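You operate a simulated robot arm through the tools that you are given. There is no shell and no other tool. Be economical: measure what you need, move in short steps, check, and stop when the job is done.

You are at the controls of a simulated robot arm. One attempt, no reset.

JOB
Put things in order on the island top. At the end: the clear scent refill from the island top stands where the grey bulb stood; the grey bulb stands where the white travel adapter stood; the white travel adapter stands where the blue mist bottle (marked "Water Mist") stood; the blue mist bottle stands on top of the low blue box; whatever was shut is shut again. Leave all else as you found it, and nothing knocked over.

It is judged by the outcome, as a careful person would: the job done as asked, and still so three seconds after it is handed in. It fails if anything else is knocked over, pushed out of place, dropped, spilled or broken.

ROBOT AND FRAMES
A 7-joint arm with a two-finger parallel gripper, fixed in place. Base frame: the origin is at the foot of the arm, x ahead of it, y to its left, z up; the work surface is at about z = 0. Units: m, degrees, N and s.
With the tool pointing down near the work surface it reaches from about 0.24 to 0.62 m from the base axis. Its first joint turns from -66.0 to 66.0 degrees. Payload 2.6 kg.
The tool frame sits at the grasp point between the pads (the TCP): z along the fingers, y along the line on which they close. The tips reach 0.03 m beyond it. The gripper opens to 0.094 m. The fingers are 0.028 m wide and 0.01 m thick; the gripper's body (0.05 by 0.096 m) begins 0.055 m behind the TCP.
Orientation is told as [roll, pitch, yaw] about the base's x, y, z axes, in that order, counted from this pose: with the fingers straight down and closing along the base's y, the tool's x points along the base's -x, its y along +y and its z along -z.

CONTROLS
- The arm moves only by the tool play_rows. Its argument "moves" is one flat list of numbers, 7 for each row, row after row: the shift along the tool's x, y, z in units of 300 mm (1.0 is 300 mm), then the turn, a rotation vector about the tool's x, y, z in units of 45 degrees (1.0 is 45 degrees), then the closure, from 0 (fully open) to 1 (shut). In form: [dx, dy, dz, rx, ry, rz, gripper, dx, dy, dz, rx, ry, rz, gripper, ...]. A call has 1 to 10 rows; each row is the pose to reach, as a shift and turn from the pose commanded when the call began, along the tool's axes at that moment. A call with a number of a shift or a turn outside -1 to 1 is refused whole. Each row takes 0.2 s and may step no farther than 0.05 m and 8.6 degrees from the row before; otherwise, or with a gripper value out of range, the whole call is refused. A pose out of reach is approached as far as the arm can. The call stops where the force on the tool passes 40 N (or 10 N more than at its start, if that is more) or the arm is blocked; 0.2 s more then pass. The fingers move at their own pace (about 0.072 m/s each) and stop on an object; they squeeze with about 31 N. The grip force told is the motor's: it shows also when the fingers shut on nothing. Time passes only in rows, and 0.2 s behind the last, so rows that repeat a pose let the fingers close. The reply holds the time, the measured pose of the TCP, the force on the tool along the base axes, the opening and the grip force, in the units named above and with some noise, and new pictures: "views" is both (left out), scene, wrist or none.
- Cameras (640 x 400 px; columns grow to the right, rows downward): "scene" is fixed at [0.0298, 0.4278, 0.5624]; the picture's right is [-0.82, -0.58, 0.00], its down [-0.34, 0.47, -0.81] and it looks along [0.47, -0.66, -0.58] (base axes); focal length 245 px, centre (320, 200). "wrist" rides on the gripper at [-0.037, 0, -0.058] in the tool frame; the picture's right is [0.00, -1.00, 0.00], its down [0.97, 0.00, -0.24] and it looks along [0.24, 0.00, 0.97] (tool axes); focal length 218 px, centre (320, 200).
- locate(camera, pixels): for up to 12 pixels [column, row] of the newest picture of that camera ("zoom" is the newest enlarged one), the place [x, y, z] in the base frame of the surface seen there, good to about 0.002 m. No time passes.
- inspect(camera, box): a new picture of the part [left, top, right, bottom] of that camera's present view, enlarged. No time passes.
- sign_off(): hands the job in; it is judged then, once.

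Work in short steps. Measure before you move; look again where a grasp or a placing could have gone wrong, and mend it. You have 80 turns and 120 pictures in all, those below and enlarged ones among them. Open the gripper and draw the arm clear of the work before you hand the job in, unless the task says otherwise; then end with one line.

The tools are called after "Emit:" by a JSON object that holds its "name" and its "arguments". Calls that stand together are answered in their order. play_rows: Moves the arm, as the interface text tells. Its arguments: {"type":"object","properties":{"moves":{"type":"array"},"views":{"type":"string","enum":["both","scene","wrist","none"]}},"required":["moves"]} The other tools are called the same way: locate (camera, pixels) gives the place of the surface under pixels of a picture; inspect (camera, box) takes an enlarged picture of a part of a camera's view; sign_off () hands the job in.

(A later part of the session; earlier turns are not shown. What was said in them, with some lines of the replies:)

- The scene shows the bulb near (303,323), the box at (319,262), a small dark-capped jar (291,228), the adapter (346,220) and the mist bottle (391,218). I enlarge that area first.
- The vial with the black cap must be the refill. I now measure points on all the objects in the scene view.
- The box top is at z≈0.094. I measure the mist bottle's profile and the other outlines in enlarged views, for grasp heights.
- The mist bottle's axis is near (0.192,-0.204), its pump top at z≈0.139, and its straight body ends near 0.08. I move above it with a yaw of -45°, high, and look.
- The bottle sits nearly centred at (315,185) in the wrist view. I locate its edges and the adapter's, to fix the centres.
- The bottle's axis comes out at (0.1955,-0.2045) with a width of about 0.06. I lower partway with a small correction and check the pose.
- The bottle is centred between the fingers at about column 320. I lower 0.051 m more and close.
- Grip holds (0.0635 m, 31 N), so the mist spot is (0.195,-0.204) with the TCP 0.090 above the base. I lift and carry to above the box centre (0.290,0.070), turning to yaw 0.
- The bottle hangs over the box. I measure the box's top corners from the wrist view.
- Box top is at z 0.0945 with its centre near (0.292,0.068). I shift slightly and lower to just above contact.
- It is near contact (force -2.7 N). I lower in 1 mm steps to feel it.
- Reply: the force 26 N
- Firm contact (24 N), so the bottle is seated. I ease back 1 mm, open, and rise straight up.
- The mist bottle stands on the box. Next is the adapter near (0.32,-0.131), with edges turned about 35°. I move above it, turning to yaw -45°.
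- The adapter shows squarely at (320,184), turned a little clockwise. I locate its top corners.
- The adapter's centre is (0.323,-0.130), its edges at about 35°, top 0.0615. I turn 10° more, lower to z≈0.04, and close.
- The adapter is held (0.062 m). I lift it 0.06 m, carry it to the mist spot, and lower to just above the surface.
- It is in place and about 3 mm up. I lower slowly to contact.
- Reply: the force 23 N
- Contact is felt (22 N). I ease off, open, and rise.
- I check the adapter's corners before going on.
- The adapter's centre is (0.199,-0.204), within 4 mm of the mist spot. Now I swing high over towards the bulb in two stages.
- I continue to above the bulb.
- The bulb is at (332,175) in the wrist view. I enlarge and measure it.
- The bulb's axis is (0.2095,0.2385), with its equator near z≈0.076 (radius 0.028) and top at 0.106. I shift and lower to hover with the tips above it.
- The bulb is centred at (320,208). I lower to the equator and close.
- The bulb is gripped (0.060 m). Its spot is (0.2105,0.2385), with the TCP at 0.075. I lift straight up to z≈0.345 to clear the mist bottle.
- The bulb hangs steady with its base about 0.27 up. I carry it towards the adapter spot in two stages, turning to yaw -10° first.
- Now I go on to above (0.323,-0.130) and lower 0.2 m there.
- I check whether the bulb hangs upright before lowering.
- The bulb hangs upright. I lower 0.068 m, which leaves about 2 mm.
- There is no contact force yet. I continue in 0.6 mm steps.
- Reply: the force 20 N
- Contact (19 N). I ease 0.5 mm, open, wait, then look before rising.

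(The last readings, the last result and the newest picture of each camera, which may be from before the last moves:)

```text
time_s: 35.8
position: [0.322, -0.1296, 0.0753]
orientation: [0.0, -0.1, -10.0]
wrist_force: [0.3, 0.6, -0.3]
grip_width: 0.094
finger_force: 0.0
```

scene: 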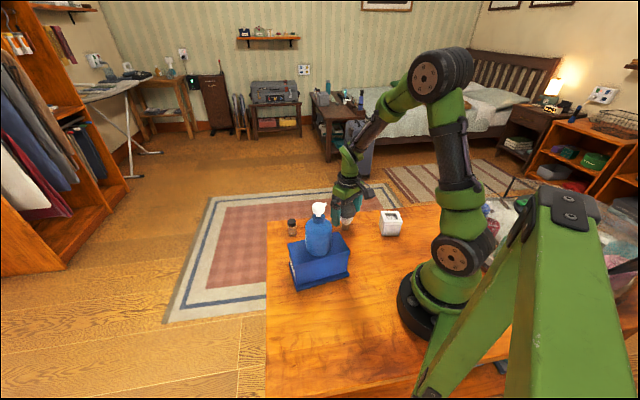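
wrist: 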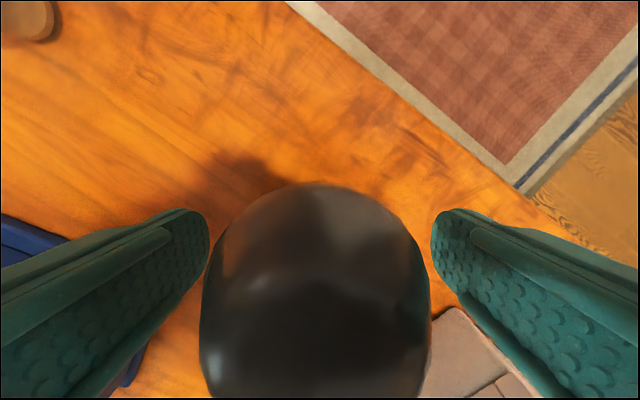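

The bulb stands free between the open fingers. I rise straight up.

Emit:
{"name": "play_rows", "arguments": {"moves": [0, 0, -0.07, 0, 0, 0, 0, 0, 0, -0.2, 0, 0, 0, 0, 0, 0, -0.35, 0, 0, 0, 0, 0, 0, -0.5, 0, 0, 0, 0]}}

Emit:
{"name": "inspect", "arguments": {"camera": "scene", "box": [268, 185, 428, 285]}}

```text
time_s: 36.8
position: [0.3205, -0.1301, 0.2238]
orientation: [0.0, 0.0, -10.0]
wrist_force: [0.4, 0.3, 0.2]
grip_width: 0.0938
finger_force: 0.1
```

scene: 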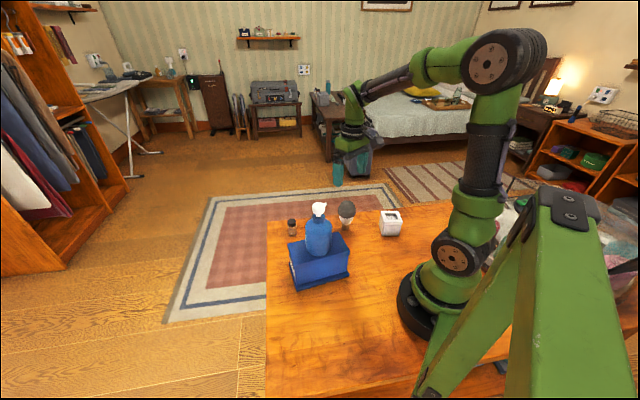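
wrist: 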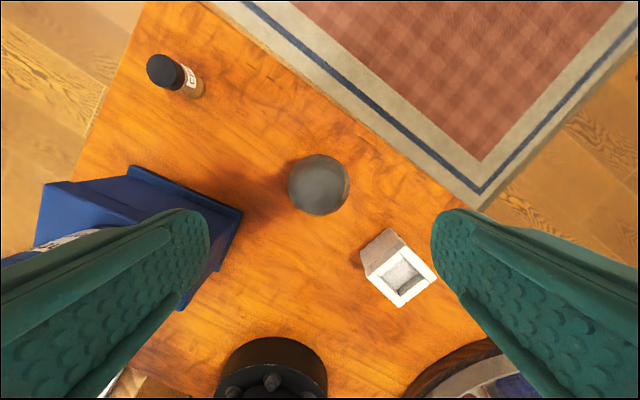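

```text
4.00 times, centred on (348, 235) of scene
```

zoom: 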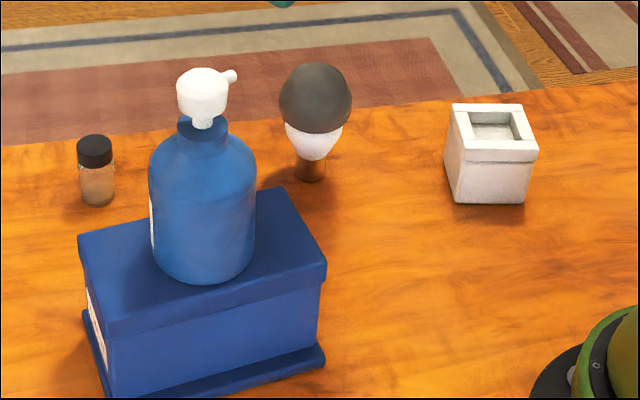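

The bulb, adapter and bottle all stand well. Now I go above the refill at about (0.4485,-0.0025).

Emit:
{"name": "play_rows", "arguments": {"moves": [-0.0693, 0.0986, 0, 0, 0, -0.044, 0, -0.1385, 0.1972, 0, 0, 0, -0.089, 0, -0.2078, 0.2958, 0, 0, 0, -0.133, 0, -0.277, 0.3944, 0.05, 0, 0, -0.178, 0, -0.3463, 0.493, 0.12, 0, 0, -0.222, 0, -0.3463, 0.493, 0.2, 0, 0, -0.222, 0, -0.3463, 0.493, 0.2, 0, 0, -0.222, 0]}}

```text
time_s: 38.4
position: [0.4511, -0.0011, 0.1649]
orientation: [0.0, 0.0, 0.1]
wrist_force: [-0.2, -0.2, 0.9]
grip_width: 0.0939
finger_force: 0.0
```

scene: 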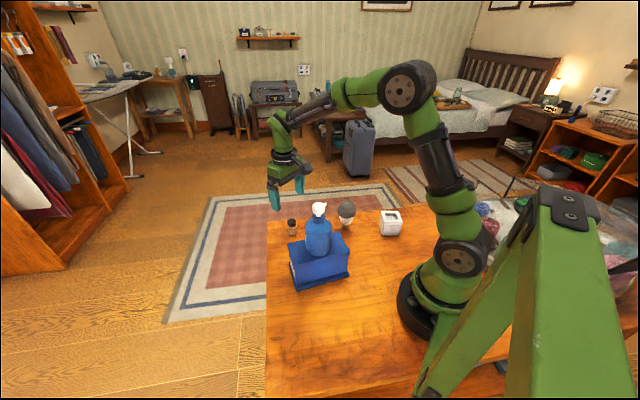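
wrist: 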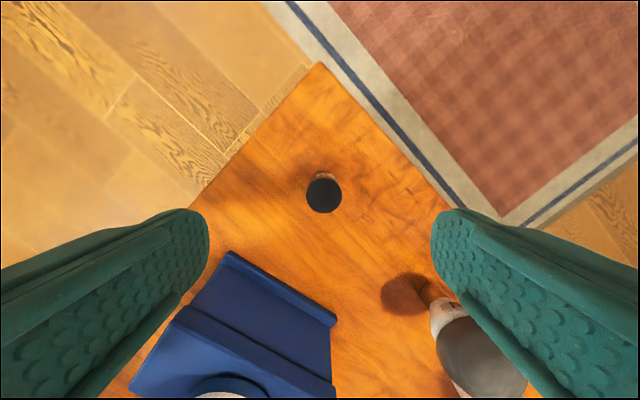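

The vial is at (324,195). I locate its cap.

Emit:
{"name": "locate", "arguments": {"camera": "wrist", "pixels": [[324, 195], [308, 195], [340, 195], [324, 181], [324, 210], [324, 176]]}}

Emit:
{"name": "inspect", "arguments": {"camera": "wrist", "box": [284, 155, 364, 235]}}

```text
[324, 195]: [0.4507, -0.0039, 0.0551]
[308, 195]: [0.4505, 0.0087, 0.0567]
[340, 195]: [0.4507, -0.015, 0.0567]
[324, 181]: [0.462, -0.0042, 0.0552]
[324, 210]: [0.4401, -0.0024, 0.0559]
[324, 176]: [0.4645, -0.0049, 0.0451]
```

```text
5.00 times, centred on (324, 195) of wrist
```

zoom: 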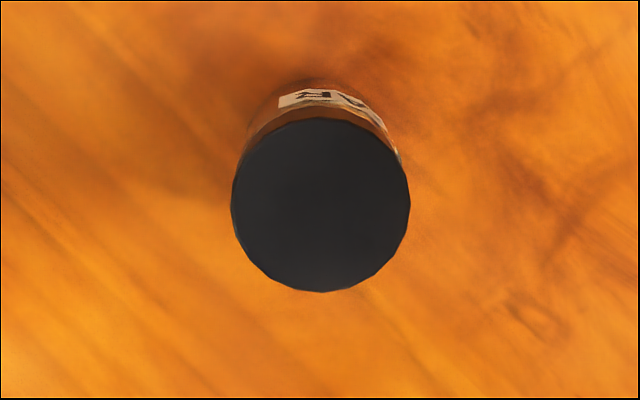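

The vial's centre is (0.4505,-0.0035), diameter 0.024. I lower to TCP z≈0.036 and close.

Emit:
{"name": "play_rows", "arguments": {"moves": [0, -0.01, 0.14, 0, 0, 0, 0, 0, -0.01, 0.28, 0, 0, 0, 0, 0, -0.01, 0.39, 0, 0, 0, 0, 0, -0.01, 0.427, 0, 0, 0, 0, 0, -0.01, 0.427, 0, 0, 0, 0, 0, -0.01, 0.427, 0, 0, 0, 1, 0, -0.01, 0.427, 0, 0, 0, 1, 0, -0.01, 0.427, 0, 0, 0, 1, 0, -0.01, 0.427, 0, 0, 0, 1]}}

```text
time_s: 40.4
position: [0.4514, -0.0059, 0.0365]
orientation: [0.0, -0.1, 0.0]
wrist_force: [0.9, -0.3, -0.5]
grip_width: 0.0274
finger_force: 31.2
```

scene: 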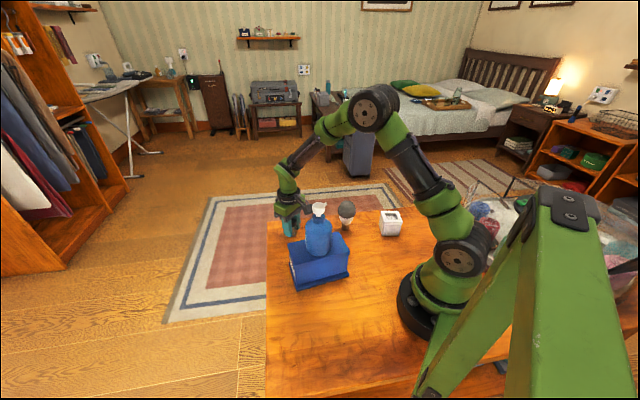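
wrist: 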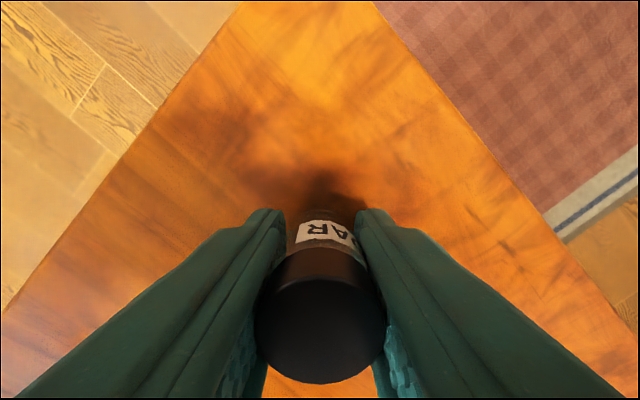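

The vial is gripped (0.027 m). I lift it 0.27 m to clear the mist bottle.

Emit:
{"name": "play_rows", "arguments": {"moves": [0, 0, -0.1, 0, 0, 0, 1, 0, 0, -0.25, 0, 0, 0, 1, 0, 0, -0.4, 0, 0, 0, 1, 0, 0, -0.55, 0, 0, 0, 1, 0, 0, -0.7, 0, 0, 0, 1, 0, 0, -0.8, 0, 0, 0, 1, 0, 0, -0.9, 0, 0, 0, 1], "views": "scene"}}

Emit:
{"name": "play_rows", "arguments": {"moves": [0.0893, 0.0906, 0, 0, 0, -0.087, 1, 0.1785, 0.1811, 0, 0, 0, -0.173, 1, 0.2678, 0.2717, 0, 0, 0, -0.26, 1, 0.357, 0.3622, 0, 0, 0, -0.346, 1, 0.4463, 0.4528, 0, 0, 0, -0.433, 1, 0.5355, 0.5433, 0, 0, 0, -0.519, 1, 0.6248, 0.6339, 0, 0, 0, -0.606, 1, 0.714, 0.7244, 0, 0, 0, -0.692, 1, 0.8033, 0.815, 0, 0, 0, -0.778, 1, 0.8033, 0.815, 0, 0, 0, -0.778, 1]}}

```text
time_s: 42.0
position: [0.4484, -0.0043, 0.3069]
orientation: [-0.1, 0.0, 0.0]
wrist_force: [-0.3, 0.4, -0.9]
grip_width: 0.0276
finger_force: 30.4
```

scene: 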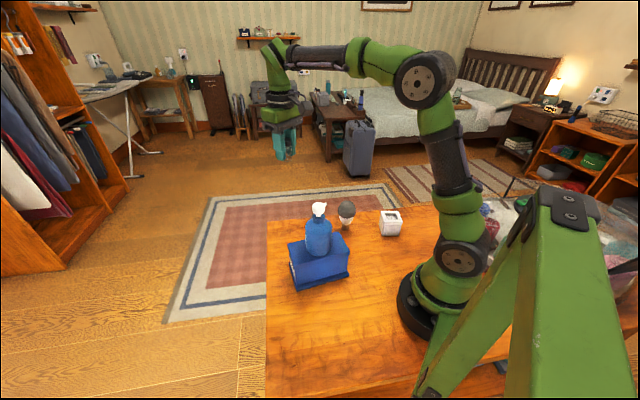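

```text
time_s: 44.2
position: [0.2098, 0.2395, 0.3082]
orientation: [0.0, 0.0, 34.9]
wrist_force: [0.7, 0.0, -0.9]
grip_width: 0.0277
finger_force: 30.6
```

scene: 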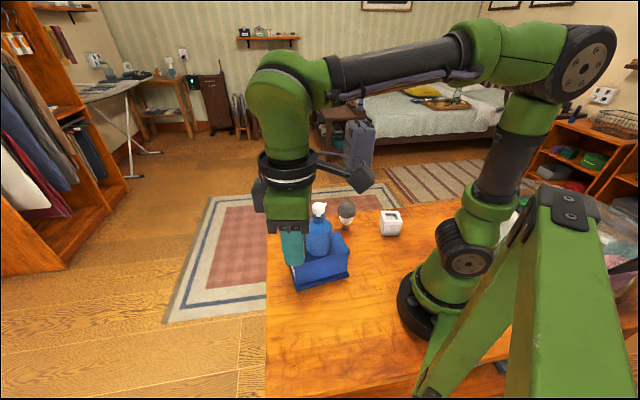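
wrist: 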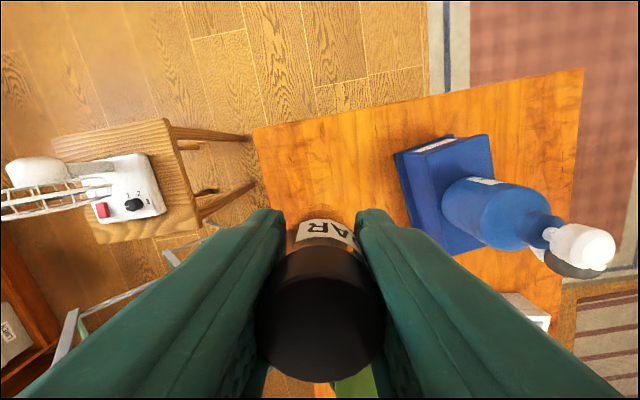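

I am over the bulb's old spot, at (0.2098,0.2395). I lower to just above the surface.

Emit:
{"name": "play_rows", "arguments": {"moves": [0, 0, 0.15, 0, 0, 0, 1, 0, 0, 0.3, 0, 0, 0, 1, 0, 0, 0.45, 0, 0, 0, 1, 0, 0, 0.6, 0, 0, 0, 1, 0, 0, 0.75, 0, 0, 0, 1, 0, 0, 0.85, 0, 0, 0, 1, 0, 0, 0.892, 0, 0, 0, 1, 0, 0, 0.892, 0, 0, 0, 1], "views": "none"}}

Emit:
{"name": "play_rows", "arguments": {"moves": [0, 0, 0.003, 0, 0, 0, 1, 0, 0, 0.006, 0, 0, 0, 1, 0, 0, 0.008, 0, 0, 0, 1, 0, 0, 0.008, 0, 0, 0, 1]}}

```text
time_s: 46.0
position: [0.2105, 0.2393, 0.0408]
orientation: [0.0, -0.1, 35.1]
wrist_force: [-0.5, 0.7, -0.8]
grip_width: 0.0278
finger_force: 31.4
```

```text
time_s: 47.0
position: [0.2093, 0.24, 0.0379]
orientation: [0.0, 0.1, 35.0]
wrist_force: [1.2, 0.4, 0.1]
grip_width: 0.0276
finger_force: 30.9
```

scene: 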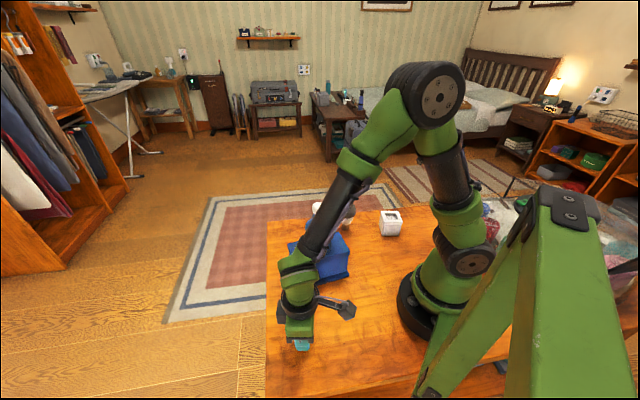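
wrist: 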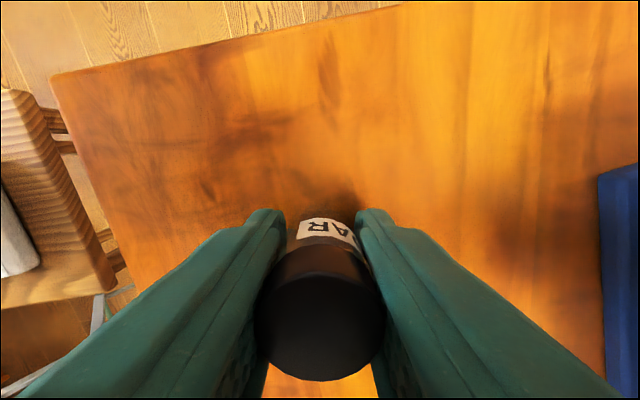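

No contact yet. I lower in 0.6 mm steps.

Emit:
{"name": "play_rows", "arguments": {"moves": [0, 0, 0.002, 0, 0, 0, 1, 0, 0, 0.004, 0, 0, 0, 1, 0, 0, 0.006, 0, 0, 0, 1, 0, 0, 0.006, 0, 0, 0, 1], "views": "none"}}

```text
time_s: 48.0
position: [0.2086, 0.2389, 0.036]
orientation: [0.0, -0.1, 35.1]
wrist_force: [-5.5, -4.7, 27.9]
grip_width: 0.0275
finger_force: 30.7
```

Contact (28 N). I ease off about 0.8 mm, open, and rise high.

Emit:
{"name": "play_rows", "arguments": {"moves": [0, 0, -0.003, 0, 0, 0, 1, 0, 0, -0.003, 0, 0, 0, 0.5, 0, 0, -0.003, 0, 0, 0, 0, 0, 0, -0.003, 0, 0, 0, 0, 0, 0, -0.003, 0, 0, 0, 0, 0, 0, -0.1, 0, 0, 0, 0, 0, 0, -0.25, 0, 0, 0, 0, 0, 0, -0.4, 0, 0, 0, 0, 0, 0, -0.55, 0, 0, 0, 0, 0, 0, -0.7, 0, 0, 0, 0]}}

Emit:
{"name": "inspect", "arguments": {"camera": "scene", "box": [260, 190, 420, 350]}}

```text
time_s: 50.2
position: [0.2082, 0.2381, 0.246]
orientation: [0.0, 0.0, 35.0]
wrist_force: [0.2, -0.4, -0.3]
grip_width: 0.0942
finger_force: 0.1
```

scene: 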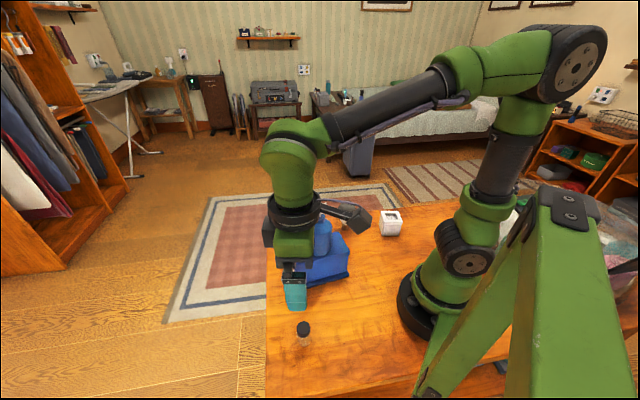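
wrist: 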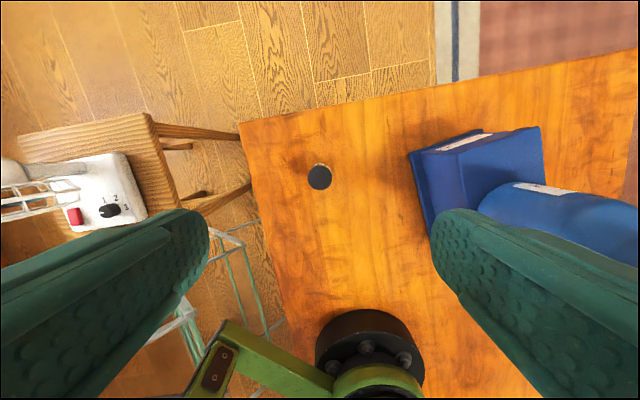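

```text
2.50 times, centred on (340, 270) of scene
```

zoom: 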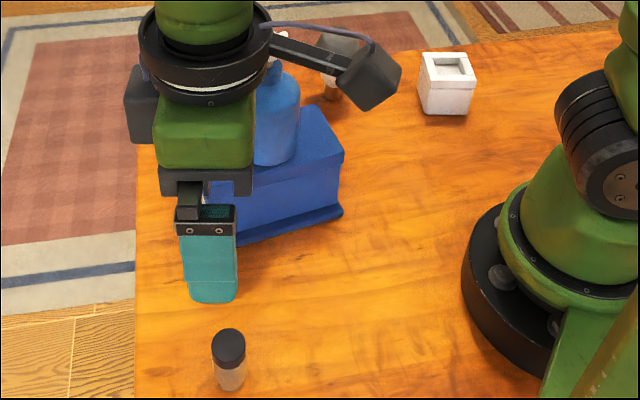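

The refill stands in place. I rise and draw back to the start pose for a last look.

Emit:
{"name": "play_rows", "arguments": {"moves": [0, 0, -0.15, 0, 0, 0, 0, 0, 0, -0.33, 0, 0, 0, 0, -0.0117, -0.1188, -0.34, 0, 0, 0.13, 0, -0.0233, -0.2377, -0.34, 0, 0, 0.259, 0, -0.035, -0.3565, -0.34, 0, 0, 0.389, 0, -0.0467, -0.4753, -0.34, 0, 0, 0.519, 0, -0.0583, -0.5942, -0.34, 0, 0, 0.648, 0, -0.07, -0.713, -0.34, 0, 0, 0.778, 0]}}

Emit:
{"name": "inspect", "arguments": {"camera": "scene", "box": [260, 190, 420, 350]}}

```text
refused: row 2 steps farther than a row can; nothing moved
```

```text
2.50 times, centred on (340, 270) of scene
```

zoom: 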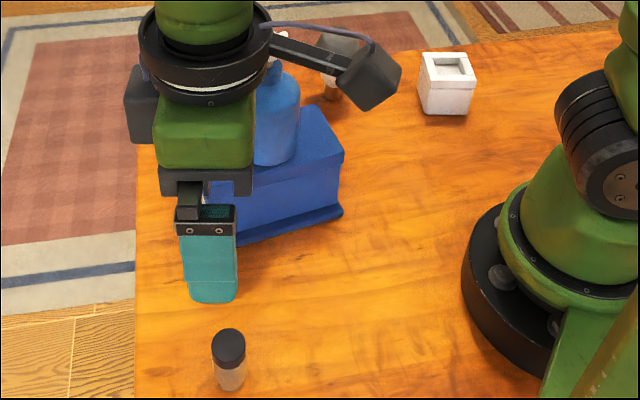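

The call was refused because row 2 stepped too far. I repeat it with smaller steps.

Emit:
{"name": "play_rows", "arguments": {"moves": [0, 0, -0.12, 0, 0, 0, 0, 0, 0, -0.24, 0, 0, 0, 0, 0, 0, -0.34, 0, 0, 0, 0, -0.0117, -0.1188, -0.34, 0, 0, 0.13, 0, -0.0233, -0.2377, -0.34, 0, 0, 0.259, 0, -0.035, -0.3565, -0.34, 0, 0, 0.389, 0, -0.0467, -0.4753, -0.34, 0, 0, 0.519, 0, -0.0583, -0.5942, -0.34, 0, 0, 0.648, 0, -0.07, -0.713, -0.34, 0, 0, 0.778, 0]}}

Emit:
{"name": "inspect", "arguments": {"camera": "scene", "box": [260, 190, 420, 350]}}

Emit:
{"name": "locate", "arguments": {"camera": "scene", "pixels": [[303, 327], [346, 210], [346, 229], [391, 222], [349, 275], [288, 244]]}}

```text
time_s: 52.2
position: [0.3471, 0.0761, 0.3475]
orientation: [0.0, 0.0, -0.1]
wrist_force: [0.0, -0.1, -0.2]
grip_width: 0.094
finger_force: 0.0
```

scene: 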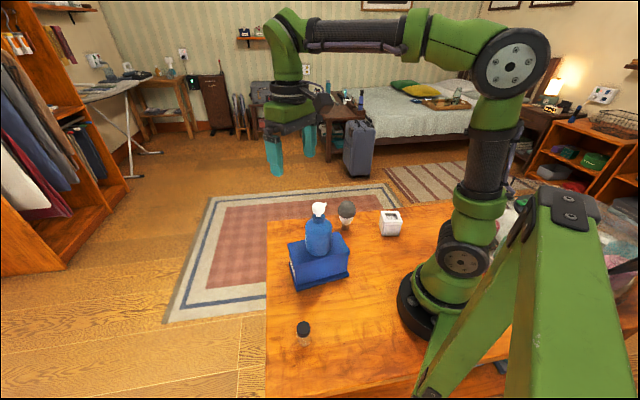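
wrist: 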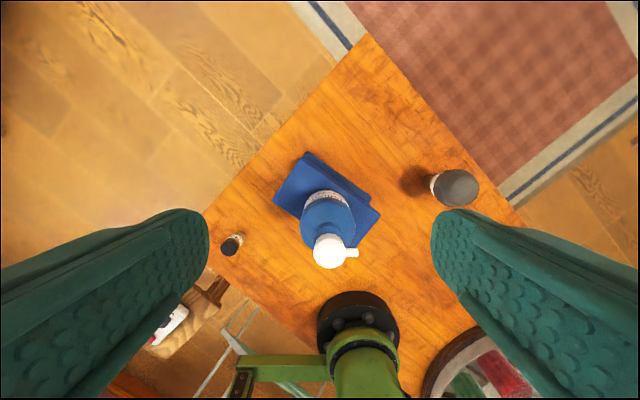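

```text
2.50 times, centred on (340, 270) of scene
```

zoom: 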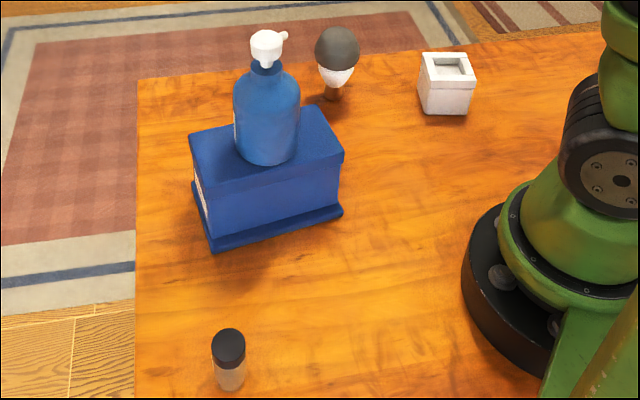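

```text
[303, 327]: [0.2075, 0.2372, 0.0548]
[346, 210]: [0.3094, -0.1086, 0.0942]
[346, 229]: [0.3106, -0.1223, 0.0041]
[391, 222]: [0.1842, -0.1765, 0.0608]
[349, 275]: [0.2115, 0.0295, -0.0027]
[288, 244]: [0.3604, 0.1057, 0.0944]
```

Everything stands where asked, the box has not moved, and the gripper is open and clear. I hand it in.

Emit:
{"name": "sign_off", "arguments": {}}

```text
The job is handed in.
```

The job is handed in: the refill, the bulb and the adapter each stand within about 4 mm of the spots asked for, and the mist bottle stands on the blue box. Nothing was knocked over or opened.
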